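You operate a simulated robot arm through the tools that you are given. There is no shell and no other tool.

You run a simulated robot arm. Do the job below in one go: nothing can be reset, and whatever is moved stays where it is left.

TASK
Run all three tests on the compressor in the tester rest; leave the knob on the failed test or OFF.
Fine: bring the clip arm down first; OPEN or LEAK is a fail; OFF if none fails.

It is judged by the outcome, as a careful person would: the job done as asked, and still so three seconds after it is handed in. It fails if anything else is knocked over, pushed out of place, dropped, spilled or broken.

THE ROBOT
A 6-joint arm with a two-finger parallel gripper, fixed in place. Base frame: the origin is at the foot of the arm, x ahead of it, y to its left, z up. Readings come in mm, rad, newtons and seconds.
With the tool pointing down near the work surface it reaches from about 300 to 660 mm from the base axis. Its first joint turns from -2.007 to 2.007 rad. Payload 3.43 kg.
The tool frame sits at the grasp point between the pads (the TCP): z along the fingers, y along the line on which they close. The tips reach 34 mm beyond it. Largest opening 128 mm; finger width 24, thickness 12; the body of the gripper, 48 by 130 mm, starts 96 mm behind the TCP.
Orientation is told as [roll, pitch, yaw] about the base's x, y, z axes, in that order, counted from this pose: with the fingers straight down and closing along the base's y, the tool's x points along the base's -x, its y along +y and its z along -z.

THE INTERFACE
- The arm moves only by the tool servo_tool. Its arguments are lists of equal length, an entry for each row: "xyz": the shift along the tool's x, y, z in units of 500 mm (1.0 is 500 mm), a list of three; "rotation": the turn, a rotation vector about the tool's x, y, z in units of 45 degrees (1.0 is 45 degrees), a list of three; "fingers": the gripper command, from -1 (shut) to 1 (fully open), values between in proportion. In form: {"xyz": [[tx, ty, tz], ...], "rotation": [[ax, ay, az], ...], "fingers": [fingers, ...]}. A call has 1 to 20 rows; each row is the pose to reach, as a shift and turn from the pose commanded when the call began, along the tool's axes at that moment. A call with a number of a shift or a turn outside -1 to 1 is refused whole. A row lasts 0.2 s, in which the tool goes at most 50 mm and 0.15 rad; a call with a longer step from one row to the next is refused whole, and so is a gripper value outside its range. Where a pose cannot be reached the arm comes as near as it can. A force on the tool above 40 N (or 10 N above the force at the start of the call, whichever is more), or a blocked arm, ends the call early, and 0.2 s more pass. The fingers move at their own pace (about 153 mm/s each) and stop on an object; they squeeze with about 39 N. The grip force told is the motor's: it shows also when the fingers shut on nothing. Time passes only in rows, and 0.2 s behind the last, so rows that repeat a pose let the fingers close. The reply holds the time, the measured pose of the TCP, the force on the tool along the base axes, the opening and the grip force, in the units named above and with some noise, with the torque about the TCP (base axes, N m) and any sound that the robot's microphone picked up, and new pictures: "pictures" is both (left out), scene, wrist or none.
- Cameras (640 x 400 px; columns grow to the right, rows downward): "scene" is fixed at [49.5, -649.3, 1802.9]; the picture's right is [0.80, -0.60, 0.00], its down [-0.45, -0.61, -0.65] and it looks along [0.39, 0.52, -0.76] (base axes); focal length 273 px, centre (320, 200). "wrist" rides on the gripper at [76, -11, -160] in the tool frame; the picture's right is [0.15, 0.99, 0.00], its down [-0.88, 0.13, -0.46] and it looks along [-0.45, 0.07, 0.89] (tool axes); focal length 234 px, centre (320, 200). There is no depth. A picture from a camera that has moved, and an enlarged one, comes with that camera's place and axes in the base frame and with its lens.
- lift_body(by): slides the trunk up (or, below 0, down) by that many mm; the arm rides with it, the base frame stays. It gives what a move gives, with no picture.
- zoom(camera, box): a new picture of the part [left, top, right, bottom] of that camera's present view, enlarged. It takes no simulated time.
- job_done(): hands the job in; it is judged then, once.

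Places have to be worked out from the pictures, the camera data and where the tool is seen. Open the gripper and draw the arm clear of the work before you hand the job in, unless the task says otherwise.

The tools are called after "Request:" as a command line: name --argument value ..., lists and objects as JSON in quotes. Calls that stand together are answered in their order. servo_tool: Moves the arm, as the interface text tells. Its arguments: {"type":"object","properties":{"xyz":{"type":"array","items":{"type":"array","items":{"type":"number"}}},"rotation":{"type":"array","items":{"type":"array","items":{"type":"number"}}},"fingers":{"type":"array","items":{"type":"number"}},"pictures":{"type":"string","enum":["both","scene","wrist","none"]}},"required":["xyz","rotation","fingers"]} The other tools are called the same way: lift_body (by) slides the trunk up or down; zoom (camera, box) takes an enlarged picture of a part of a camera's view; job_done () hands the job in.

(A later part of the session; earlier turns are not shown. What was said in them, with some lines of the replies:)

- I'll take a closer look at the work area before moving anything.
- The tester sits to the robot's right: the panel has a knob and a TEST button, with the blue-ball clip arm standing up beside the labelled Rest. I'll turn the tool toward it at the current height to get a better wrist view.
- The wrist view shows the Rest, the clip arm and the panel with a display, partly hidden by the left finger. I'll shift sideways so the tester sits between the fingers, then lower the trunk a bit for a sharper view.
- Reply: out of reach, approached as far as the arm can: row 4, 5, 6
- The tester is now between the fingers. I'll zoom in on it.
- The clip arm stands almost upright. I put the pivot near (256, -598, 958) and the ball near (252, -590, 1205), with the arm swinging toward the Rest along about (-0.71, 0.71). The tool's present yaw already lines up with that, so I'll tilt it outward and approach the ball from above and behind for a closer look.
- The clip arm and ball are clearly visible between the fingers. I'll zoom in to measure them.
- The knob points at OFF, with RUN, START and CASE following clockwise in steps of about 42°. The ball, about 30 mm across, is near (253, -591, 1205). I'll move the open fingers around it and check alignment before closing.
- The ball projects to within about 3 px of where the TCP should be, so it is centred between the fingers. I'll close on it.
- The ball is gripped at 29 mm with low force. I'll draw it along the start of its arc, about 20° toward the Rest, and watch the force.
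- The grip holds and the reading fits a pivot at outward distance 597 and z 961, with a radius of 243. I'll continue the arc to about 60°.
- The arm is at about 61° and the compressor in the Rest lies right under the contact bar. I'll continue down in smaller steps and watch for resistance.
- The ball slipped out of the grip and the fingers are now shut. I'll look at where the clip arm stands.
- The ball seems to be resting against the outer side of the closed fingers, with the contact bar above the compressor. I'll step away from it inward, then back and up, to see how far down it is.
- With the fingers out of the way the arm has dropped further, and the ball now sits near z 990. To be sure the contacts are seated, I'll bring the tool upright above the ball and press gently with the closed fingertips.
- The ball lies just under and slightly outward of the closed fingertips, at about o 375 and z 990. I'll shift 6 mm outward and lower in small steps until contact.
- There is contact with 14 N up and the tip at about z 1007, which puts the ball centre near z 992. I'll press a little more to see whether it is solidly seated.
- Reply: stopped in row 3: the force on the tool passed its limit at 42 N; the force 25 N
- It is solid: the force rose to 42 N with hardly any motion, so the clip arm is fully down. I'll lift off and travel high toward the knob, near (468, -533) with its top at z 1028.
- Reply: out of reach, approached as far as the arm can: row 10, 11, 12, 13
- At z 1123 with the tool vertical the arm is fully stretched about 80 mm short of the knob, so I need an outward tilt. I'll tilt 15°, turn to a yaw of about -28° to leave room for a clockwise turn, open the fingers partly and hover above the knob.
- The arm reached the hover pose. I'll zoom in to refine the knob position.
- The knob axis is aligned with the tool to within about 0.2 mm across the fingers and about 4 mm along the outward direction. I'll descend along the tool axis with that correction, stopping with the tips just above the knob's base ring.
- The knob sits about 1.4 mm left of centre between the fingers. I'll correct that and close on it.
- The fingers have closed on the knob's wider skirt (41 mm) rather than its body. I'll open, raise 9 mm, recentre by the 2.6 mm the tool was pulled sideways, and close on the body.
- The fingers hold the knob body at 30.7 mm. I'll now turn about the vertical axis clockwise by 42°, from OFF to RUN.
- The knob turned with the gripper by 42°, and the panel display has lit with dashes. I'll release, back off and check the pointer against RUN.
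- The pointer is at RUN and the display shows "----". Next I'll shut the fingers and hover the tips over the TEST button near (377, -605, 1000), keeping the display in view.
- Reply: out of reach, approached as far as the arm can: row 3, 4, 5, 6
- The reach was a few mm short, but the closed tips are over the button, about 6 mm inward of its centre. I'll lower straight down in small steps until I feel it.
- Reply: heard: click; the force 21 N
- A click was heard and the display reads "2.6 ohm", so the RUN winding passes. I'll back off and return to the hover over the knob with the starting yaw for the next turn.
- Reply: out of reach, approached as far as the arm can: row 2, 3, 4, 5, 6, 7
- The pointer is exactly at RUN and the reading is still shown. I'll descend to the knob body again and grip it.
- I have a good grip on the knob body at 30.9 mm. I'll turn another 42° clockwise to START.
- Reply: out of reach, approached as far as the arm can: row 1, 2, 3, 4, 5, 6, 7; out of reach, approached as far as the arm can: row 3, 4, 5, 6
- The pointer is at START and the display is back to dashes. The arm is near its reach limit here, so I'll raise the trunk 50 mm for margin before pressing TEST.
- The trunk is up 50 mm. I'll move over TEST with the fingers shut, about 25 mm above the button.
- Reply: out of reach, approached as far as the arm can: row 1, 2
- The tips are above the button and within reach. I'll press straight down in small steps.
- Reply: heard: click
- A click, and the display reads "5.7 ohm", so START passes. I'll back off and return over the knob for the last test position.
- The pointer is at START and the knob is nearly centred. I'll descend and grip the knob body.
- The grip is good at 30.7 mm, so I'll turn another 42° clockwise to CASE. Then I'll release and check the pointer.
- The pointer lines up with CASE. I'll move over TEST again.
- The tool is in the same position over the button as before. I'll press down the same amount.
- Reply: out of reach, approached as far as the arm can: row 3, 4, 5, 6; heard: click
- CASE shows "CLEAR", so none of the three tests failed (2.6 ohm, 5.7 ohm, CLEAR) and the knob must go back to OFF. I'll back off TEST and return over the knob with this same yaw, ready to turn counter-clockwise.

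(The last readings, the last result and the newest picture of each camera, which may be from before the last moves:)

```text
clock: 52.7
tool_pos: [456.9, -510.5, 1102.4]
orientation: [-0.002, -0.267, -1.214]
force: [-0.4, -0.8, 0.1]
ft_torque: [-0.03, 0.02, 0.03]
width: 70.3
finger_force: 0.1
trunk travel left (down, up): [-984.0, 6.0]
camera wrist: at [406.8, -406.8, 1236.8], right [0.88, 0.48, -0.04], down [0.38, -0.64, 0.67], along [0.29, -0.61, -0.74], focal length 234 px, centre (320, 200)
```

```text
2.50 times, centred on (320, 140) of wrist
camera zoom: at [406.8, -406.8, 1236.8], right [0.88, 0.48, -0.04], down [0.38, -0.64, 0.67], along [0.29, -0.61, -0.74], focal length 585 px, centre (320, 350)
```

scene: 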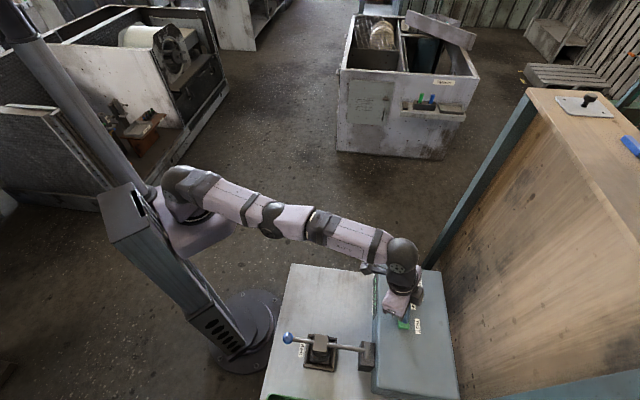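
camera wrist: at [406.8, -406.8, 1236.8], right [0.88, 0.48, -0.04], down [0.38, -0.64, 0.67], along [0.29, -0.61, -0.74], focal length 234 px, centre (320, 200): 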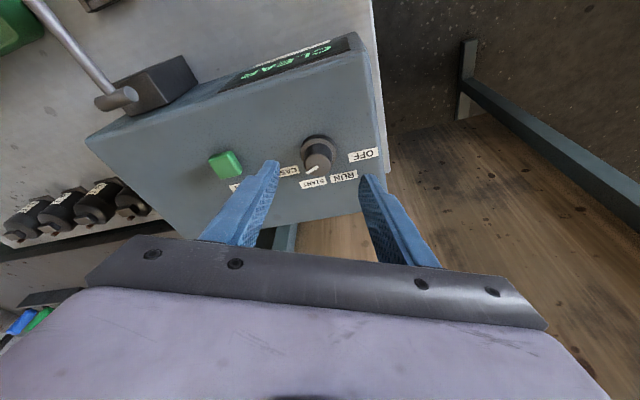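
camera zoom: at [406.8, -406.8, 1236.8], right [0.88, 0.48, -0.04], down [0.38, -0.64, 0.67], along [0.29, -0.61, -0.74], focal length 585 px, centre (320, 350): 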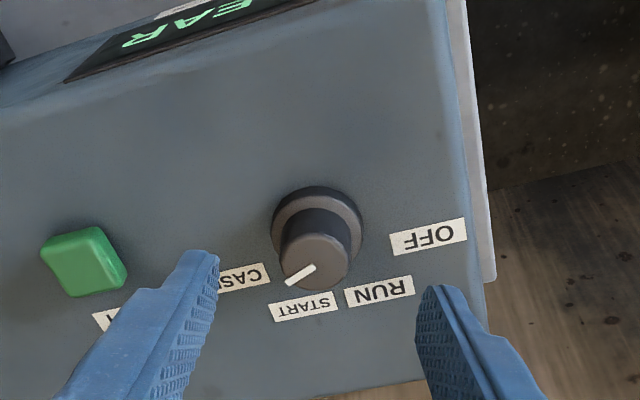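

The knob is well centred between the fingers. I'll descend and grip it, then turn the first 42° counter-clockwise.

Request:
servo_tool --xyz '[[0.0015, -0.0024, 0.04], [0.003, -0.0024, 0.075], [0.003, -0.0024, 0.1], [0.003, -0.0024, 0.111], [0.003, -0.0024, 0.111], [0.003, -0.0024, 0.111], [0.003, -0.0024, 0.111], [0.003, -0.0024, 0.111]]' --rotation '[[0, 0, 0], [0, 0, 0], [0, 0, 0], [0, 0, 0], [0, 0, 0], [0, 0, 0], [0, 0, 0], [0, 0, 0]]' --fingers '[0.1, 0.1, 0.0, -0.1, -0.3, -1, -1, -1]' --pictures "wrist"

Request:
zoom --camera "wrist" --box '[260, 130, 390, 220]'

```text
clock: 54.5
tool_pos: [459.6, -522.9, 1050.0]
orientation: [-0.001, -0.268, -1.214]
force: [0.5, 1.0, -1.4]
ft_torque: [-0.28, -0.14, -0.01]
width: 30.3
finger_force: 45.1
trunk travel left (down, up): [-984.0, 6.0]
camera wrist: at [409.1, -418.6, 1183.6], right [0.88, 0.48, -0.04], down [0.38, -0.64, 0.67], along [0.3, -0.61, -0.74], focal length 234 px, centre (320, 200)
```

wrist: 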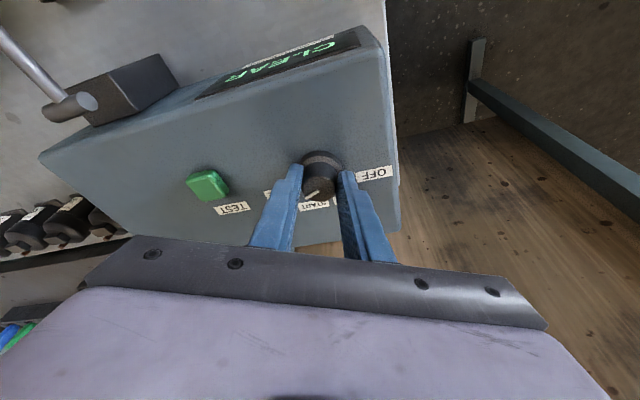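

```text
4.44 times, centred on (325, 175) of wrist
camera zoom: at [409.1, -418.6, 1183.6], right [0.88, 0.48, -0.04], down [0.38, -0.64, 0.67], along [0.3, -0.61, -0.74], focal length 1041 px, centre (298, 311)
```

zoom: 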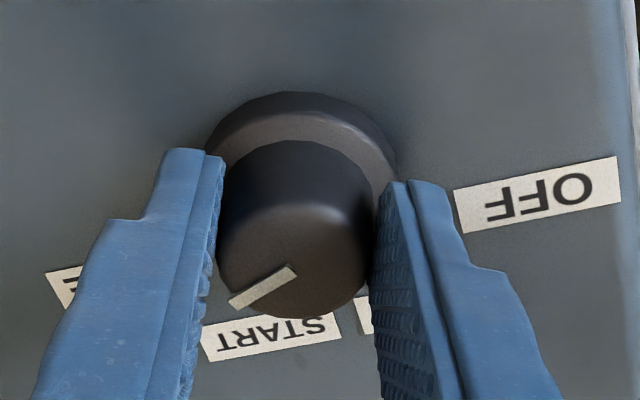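

The knob is gripped at 30.3 mm. I'll turn 42° counter-clockwise, from CASE to START.

Request:
servo_tool --xyz '[[-0.0002, -0.0027, 0], [-0.0006, -0.0053, 0.0002], [-0.0014, -0.0079, 0.0004], [-0.0025, -0.0103, 0.0007], [-0.0038, -0.0126, 0.001], [-0.0055, -0.0147, 0.0015], [-0.0055, -0.0147, 0.0015]]' --rotation '[[-0.041, 0, -0.15], [-0.0821, 0, -0.3001], [-0.1231, 0, -0.4501], [-0.1641, 0, -0.6002], [-0.2052, 0, -0.7502], [-0.2462, 0, -0.9003], [-0.2462, 0, -0.9003]]' --fingers '[-1, -1, -1, -1, -1, -1, -1]' --pictures "wrist"

Request:
zoom --camera "wrist" --box '[240, 110, 400, 230]'

```text
clock: 56.1
tool_pos: [452.2, -527.8, 1048.8]
orientation: [-0.002, -0.267, -0.48]
force: [1.3, 3.7, 2.7]
ft_torque: [-0.19, -0.67, 0.09]
width: 30.1
finger_force: 45.3
trunk travel left (down, up): [-984.0, 6.0]
camera wrist: at [345.7, -485.1, 1183.7], right [0.33, 0.94, -0.04], down [0.71, -0.22, 0.67], along [0.62, -0.25, -0.74], focal length 234 px, centre (320, 200)
```

wrist: 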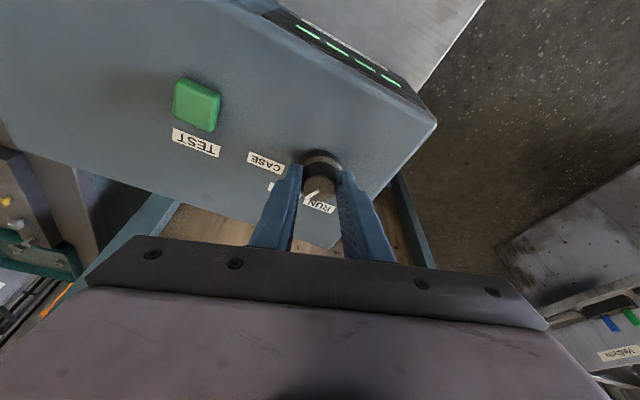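

```text
3.33 times, centred on (320, 170) of wrist
camera zoom: at [345.7, -485.1, 1183.7], right [0.33, 0.94, -0.04], down [0.71, -0.22, 0.67], along [0.62, -0.25, -0.74], focal length 781 px, centre (320, 300)
```

zoom: 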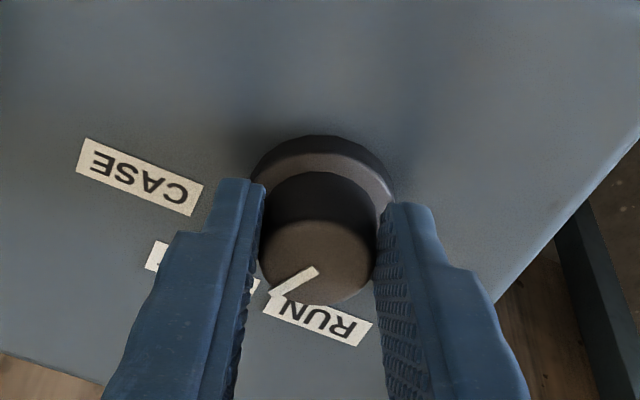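

The knob is back at START. I'll open slightly around it, swing the gripper back 42° without lifting, and re-grip.

Request:
servo_tool --xyz '[[0, 0, 0], [0, 0, 0], [-0.0002, 0.0028, 0.0001], [-0.001, 0.0056, 0.0003], [-0.0021, 0.0084, 0.0006], [-0.0038, 0.0109, 0.001], [-0.0058, 0.0134, 0.0016], [-0.0083, 0.0156, 0.0023], [-0.0083, 0.0156, 0.0023], [-0.0083, 0.0156, 0.0023], [-0.0083, 0.0156, 0.0023], [-0.0083, 0.0156, 0.0023]]' --rotation '[[0, 0, 0], [0, 0, 0], [0.041, 0, 0.15], [0.0821, 0, 0.3001], [0.1231, 0, 0.4501], [0.1641, 0, 0.6002], [0.2052, 0, 0.7502], [0.2462, 0, 0.9003], [0.2462, 0, 0.9003], [0.2462, 0, 0.9003], [0.2462, 0, 0.9003], [0.2462, 0, 0.9003]]' --fingers '[-0.1, -0.1, -0.1, -0.1, -0.1, -0.1, -0.1, -0.1, -0.1, -0.3, -1, -1]' --pictures "wrist"

Request:
zoom --camera "wrist" --box '[240, 110, 400, 230]'

```text
clock: 58.7
tool_pos: [459.8, -523.5, 1049.9]
orientation: [-0.001, -0.27, -1.215]
force: [-1.1, 0.3, 1.1]
ft_torque: [0.08, 0.11, -0.03]
width: 30.2
finger_force: 45.2
trunk travel left (down, up): [-984.0, 6.0]
camera wrist: at [409.3, -419.3, 1183.9], right [0.88, 0.48, -0.04], down [0.38, -0.64, 0.67], along [0.3, -0.61, -0.74], focal length 234 px, centre (320, 200)
```

wrist: 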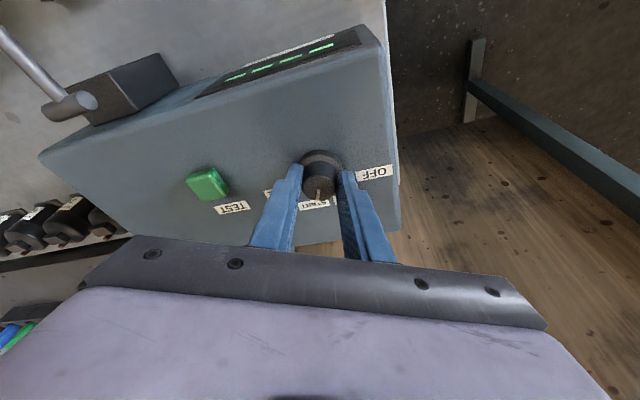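

```text
3.33 times, centred on (320, 170) of wrist
camera zoom: at [409.3, -419.3, 1183.9], right [0.88, 0.48, -0.04], down [0.38, -0.64, 0.67], along [0.3, -0.61, -0.74], focal length 781 px, centre (320, 300)
```

zoom: 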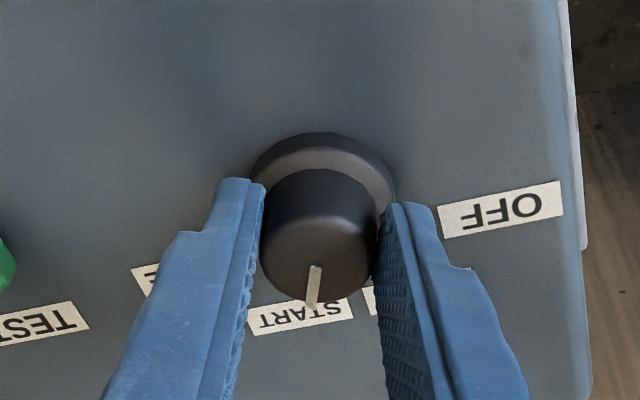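

The pointer stayed at START and the re-grip is clean with low force. I'll turn another 42° counter-clockwise to RUN, then swing back and re-grip the same way.

Request:
servo_tool --xyz '[[-0.0002, -0.0027, 0], [-0.0006, -0.0053, 0.0002], [-0.0014, -0.0079, 0.0004], [-0.0025, -0.0103, 0.0007], [-0.0038, -0.0126, 0.001], [-0.0055, -0.0147, 0.0015], [-0.0055, -0.0147, 0.0015]]' --rotation '[[-0.041, 0, -0.15], [-0.0821, 0, -0.3001], [-0.1231, 0, -0.4501], [-0.1641, 0, -0.6002], [-0.2052, 0, -0.7502], [-0.2462, 0, -0.9003], [-0.2462, 0, -0.9003]]' --fingers '[-1, -1, -1, -1, -1, -1, -1]' --pictures "wrist"

Request:
zoom --camera "wrist" --box '[240, 110, 400, 230]'

```text
clock: 60.3
tool_pos: [453.0, -528.2, 1050.0]
orientation: [-0.003, -0.269, -0.48]
force: [-4.7, 1.1, 4.9]
ft_torque: [0.23, 0.49, 0.03]
width: 30.3
finger_force: 45.0
trunk travel left (down, up): [-984.0, 6.0]
camera wrist: at [346.4, -485.4, 1184.0], right [0.33, 0.94, -0.04], down [0.71, -0.22, 0.67], along [0.62, -0.25, -0.74], focal length 234 px, centre (320, 200)
```

wrist: 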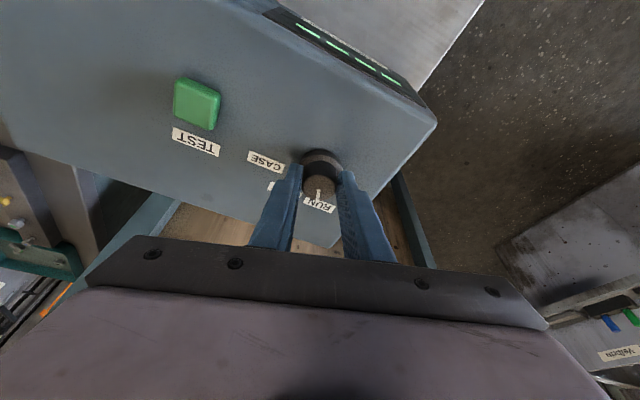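

```text
3.33 times, centred on (320, 170) of wrist
camera zoom: at [346.4, -485.4, 1184.0], right [0.33, 0.94, -0.04], down [0.71, -0.22, 0.67], along [0.62, -0.25, -0.74], focal length 781 px, centre (320, 300)
```

zoom: 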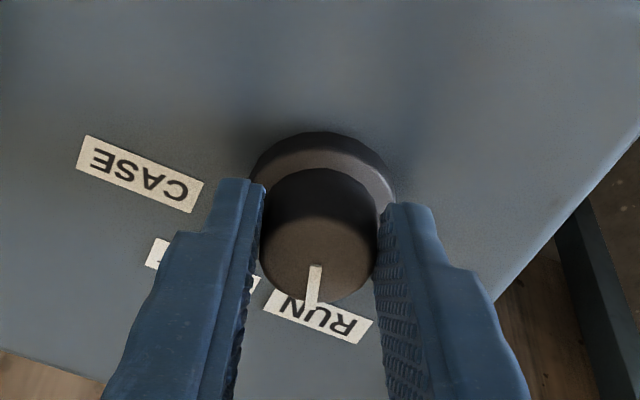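

The pointer is at RUN. I'll repeat the open, swing-back and re-grip.

Request:
servo_tool --xyz '[[0, 0, 0], [0, 0, 0], [-0.0002, 0.0028, 0.0001], [-0.001, 0.0056, 0.0003], [-0.0021, 0.0084, 0.0006], [-0.0038, 0.0109, 0.001], [-0.0058, 0.0134, 0.0016], [-0.0083, 0.0156, 0.0023], [-0.0083, 0.0156, 0.0023], [-0.0083, 0.0156, 0.0023], [-0.0083, 0.0156, 0.0023], [-0.0083, 0.0156, 0.0023]]' --rotation '[[0, 0, 0], [0, 0, 0], [0.041, 0, 0.15], [0.0821, 0, 0.3001], [0.1231, 0, 0.4501], [0.1641, 0, 0.6002], [0.2052, 0, 0.7502], [0.2462, 0, 0.9003], [0.2462, 0, 0.9003], [0.2462, 0, 0.9003], [0.2462, 0, 0.9003], [0.2462, 0, 0.9003]]' --fingers '[-0.1, -0.1, -0.1, -0.1, -0.1, -0.1, -0.1, -0.1, -0.1, -0.3, -1, -1]' --pictures "wrist"

Request:
zoom --camera "wrist" --box '[240, 110, 400, 230]'

```text
clock: 62.9
tool_pos: [460.0, -524.3, 1048.6]
orientation: [-0.003, -0.266, -1.214]
force: [-7.2, -3.0, -0.4]
ft_torque: [-0.11, 0.43, -0.07]
width: 30.6
finger_force: 45.3
trunk travel left (down, up): [-984.0, 6.0]
camera wrist: at [410.0, -420.5, 1182.9], right [0.88, 0.48, -0.04], down [0.38, -0.64, 0.67], along [0.29, -0.61, -0.74], focal length 234 px, centre (320, 200)
```

wrist: 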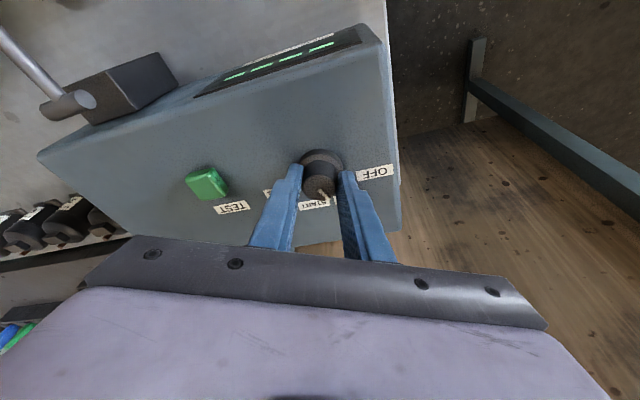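

```text
3.33 times, centred on (320, 170) of wrist
camera zoom: at [410.0, -420.5, 1182.9], right [0.88, 0.48, -0.04], down [0.38, -0.64, 0.67], along [0.29, -0.61, -0.74], focal length 781 px, centre (320, 300)
```

zoom: 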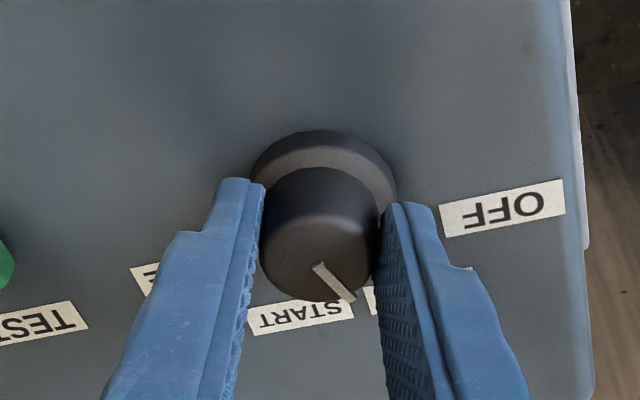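

The knob is re-gripped with the pointer still at RUN. I'll make the final 42° counter-clockwise turn to OFF.

Request:
servo_tool --xyz '[[-0.0002, -0.0027, 0], [-0.0006, -0.0053, 0.0002], [-0.0014, -0.0079, 0.0004], [-0.0025, -0.0103, 0.0007], [-0.0038, -0.0126, 0.001], [-0.0055, -0.0147, 0.0015], [-0.0055, -0.0147, 0.0015]]' --rotation '[[-0.041, 0, -0.15], [-0.0821, 0, -0.3001], [-0.1231, 0, -0.4501], [-0.1641, 0, -0.6002], [-0.2052, 0, -0.7502], [-0.2462, 0, -0.9003], [-0.2462, 0, -0.9003]]' --fingers '[-1, -1, -1, -1, -1, -1, -1]' --pictures "wrist"

Request:
zoom --camera "wrist" --box '[240, 110, 400, 230]'

```text
clock: 64.5
tool_pos: [454.2, -529.8, 1049.1]
orientation: [0.0, -0.267, -0.478]
force: [-9.7, -2.4, -3.3]
ft_torque: [-0.54, -0.31, -0.01]
width: 30.5
finger_force: 44.9
trunk travel left (down, up): [-984.0, 6.0]
camera wrist: at [347.6, -486.4, 1183.1], right [0.33, 0.94, -0.04], down [0.71, -0.22, 0.67], along [0.62, -0.25, -0.74], focal length 234 px, centre (320, 200)
```

wrist: 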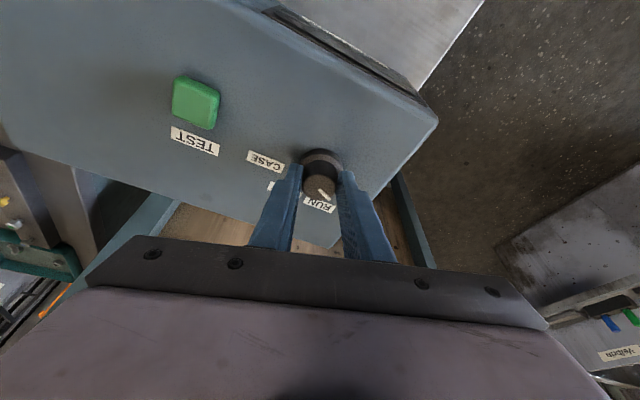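

```text
3.33 times, centred on (320, 170) of wrist
camera zoom: at [347.6, -486.4, 1183.1], right [0.33, 0.94, -0.04], down [0.71, -0.22, 0.67], along [0.62, -0.25, -0.74], focal length 781 px, centre (320, 300)
```

zoom: 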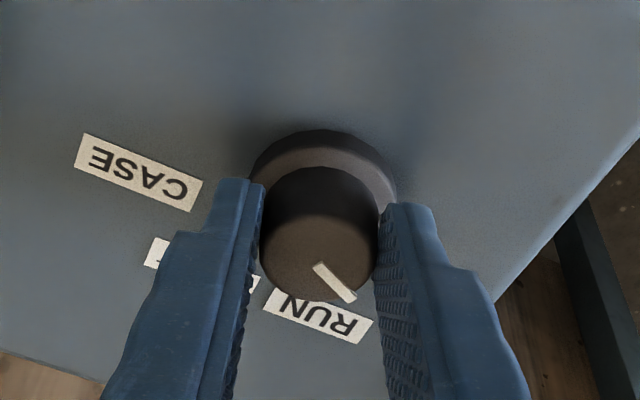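

The display has gone dark, which fits OFF. I'll release, back away along the tool axis and check the pointer.

Request:
servo_tool --xyz '[[0, 0, 0], [0, 0, 0], [0, 0, -0.05], [0, 0, -0.12], [0, 0, -0.12], [0, 0, -0.12]]' --rotation '[[0, 0, 0], [0, 0, 0], [0, 0, 0], [0, 0, 0], [0, 0, 0], [0, 0, 0]]' --fingers '[-0.1, 0.1, 0.1, 0.1, 0.1, 0.1]' --pictures "both"

Request:
zoom --camera "wrist" --box '[240, 60, 440, 220]'

```text
clock: 65.9
tool_pos: [441.6, -523.2, 1105.6]
orientation: [-0.001, -0.267, -0.48]
force: [-0.6, 0.0, -0.2]
ft_torque: [0.0, -0.01, 0.0]
width: 70.2
finger_force: 0.0
trunk travel left (down, up): [-984.0, 6.0]
camera wrist: at [335.9, -479.8, 1239.5], right [0.33, 0.94, -0.04], down [0.71, -0.22, 0.67], along [0.62, -0.25, -0.74], focal length 234 px, centre (320, 200)
```

scene: 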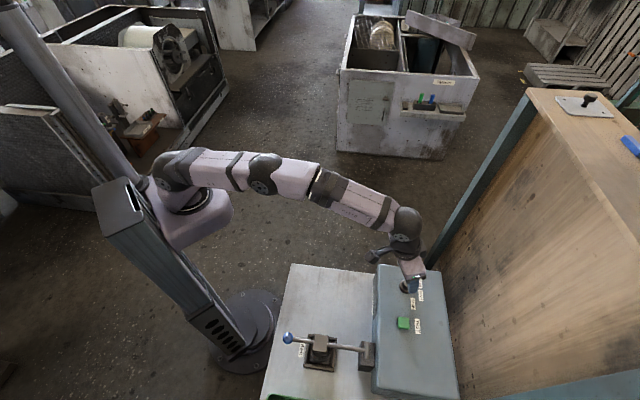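
wrist: 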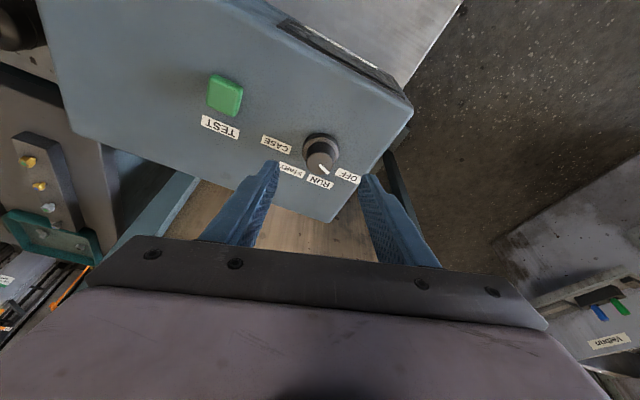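

```text
2.50 times, centred on (340, 140) of wrist
camera zoom: at [335.9, -479.8, 1239.5], right [0.33, 0.94, -0.04], down [0.71, -0.22, 0.67], along [0.62, -0.25, -0.74], focal length 585 px, centre (270, 350)
```

zoom: 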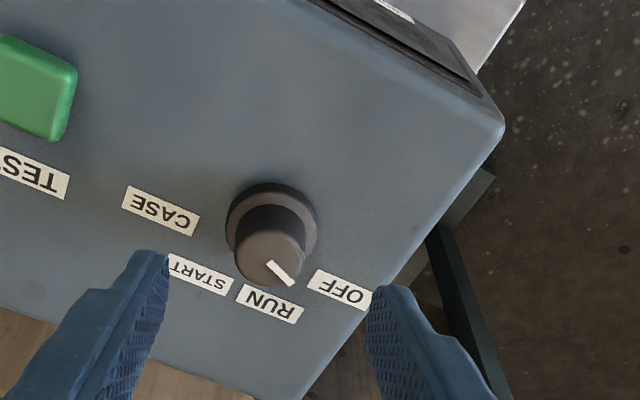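

The pointer is on OFF, the display is off, the clip arm is down and the compressor is in place. I'll draw the arm up and back, clear of the tester, with the gripper open.

Request:
servo_tool --xyz '[[0.02, 0, -0.06], [0.08, 0, -0.12], [0.15, 0, -0.18], [0.22, 0, -0.24], [0.29, 0, -0.29], [0.34, 0, -0.3], [0.34, 0, -0.3], [0.34, 0, -0.3]]' --rotation '[[0, 0, 0], [0, 0, 0], [0, 0, 0], [0, 0, 0], [0, 0, 0], [0, 0, 0], [0, 0, 0], [0, 0, 0]]' --fingers '[0.1, 0.4, 0.7, 1, 1, 1, 1, 1]' --pictures "both"

Request:
zoom --camera "scene" --box '[270, 250, 470, 390]'

Request:
zoom --camera "wrist" --box '[160, 40, 420, 220]'

```text
clock: 67.7
tool_pos: [259.2, -425.8, 1208.7]
orientation: [-0.002, -0.268, -0.482]
force: [0.8, -0.6, 0.4]
ft_torque: [0.03, 0.01, -0.01]
width: 127.9
finger_force: 0.1
trunk travel left (down, up): [-984.0, 6.0]
camera wrist: at [153.7, -382.9, 1342.7], right [0.33, 0.94, -0.04], down [0.71, -0.22, 0.67], along [0.62, -0.25, -0.74], focal length 234 px, centre (320, 200)
```

scene: 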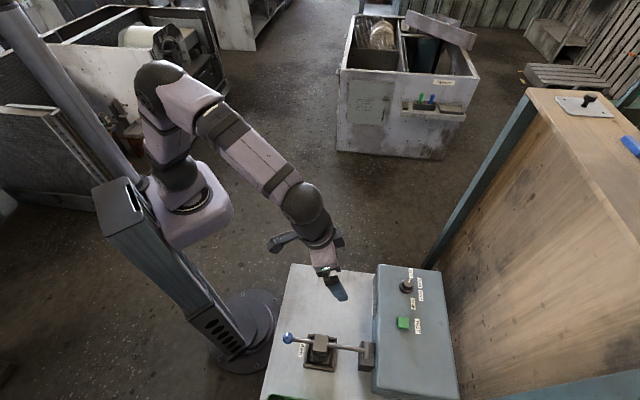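
wrist: 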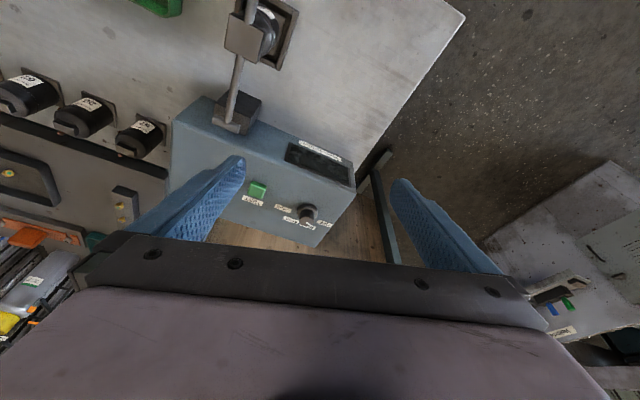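

```text
2.86 times, centred on (370, 320) of scene
camera zoom: at [49.5, -649.3, 1802.9], right [0.8, -0.6, 0.0], down [-0.45, -0.61, -0.65], along [0.39, 0.52, -0.76], focal length 781 px, centre (177, -143)
```

zoom: 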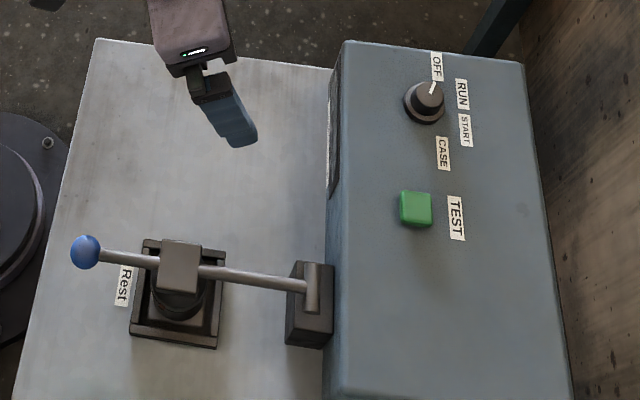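

```text
2.22 times, centred on (290, 130) of wrist
camera zoom: at [153.7, -382.9, 1342.7], right [0.33, 0.94, -0.04], down [0.71, -0.22, 0.67], along [0.62, -0.25, -0.74], focal length 520 px, centre (387, 356)
```

zoom: 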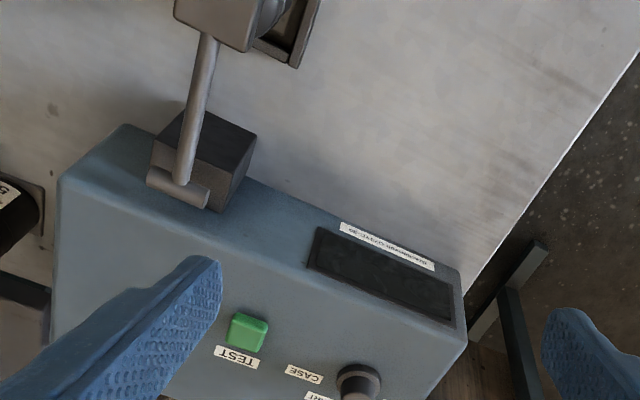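

The knob is on OFF, the display is dark, the clip arm is down on the compressor and the gripper is open and clear. All three tests ran with no fail (RUN 2.6 ohm, START 5.7 ohm, CASE CLEAR), so I'm handing the job in.

Request:
job_done

```text
The job is handed in.
```

I ran all three tests on the compressor and none of them failed, so I turned the knob back to OFF and handed the job in.

| Test | Display reading | Result |
|---|---|---|
| RUN | 2.6 ohm | pass |
| START | 5.7 ohm | pass |
| CASE | CLEAR | pass |

I brought the clip arm down first. It slipped out of the gripper near the end of its swing and dropped the rest of the way onto the compressor. I then pressed on its ball to check, and it was solidly seated before I started testing.

At hand-in the display was dark and the clip arm was still down on the compressor. The gripper was open and clear of the tester. I saw nothing else moved or disturbed.
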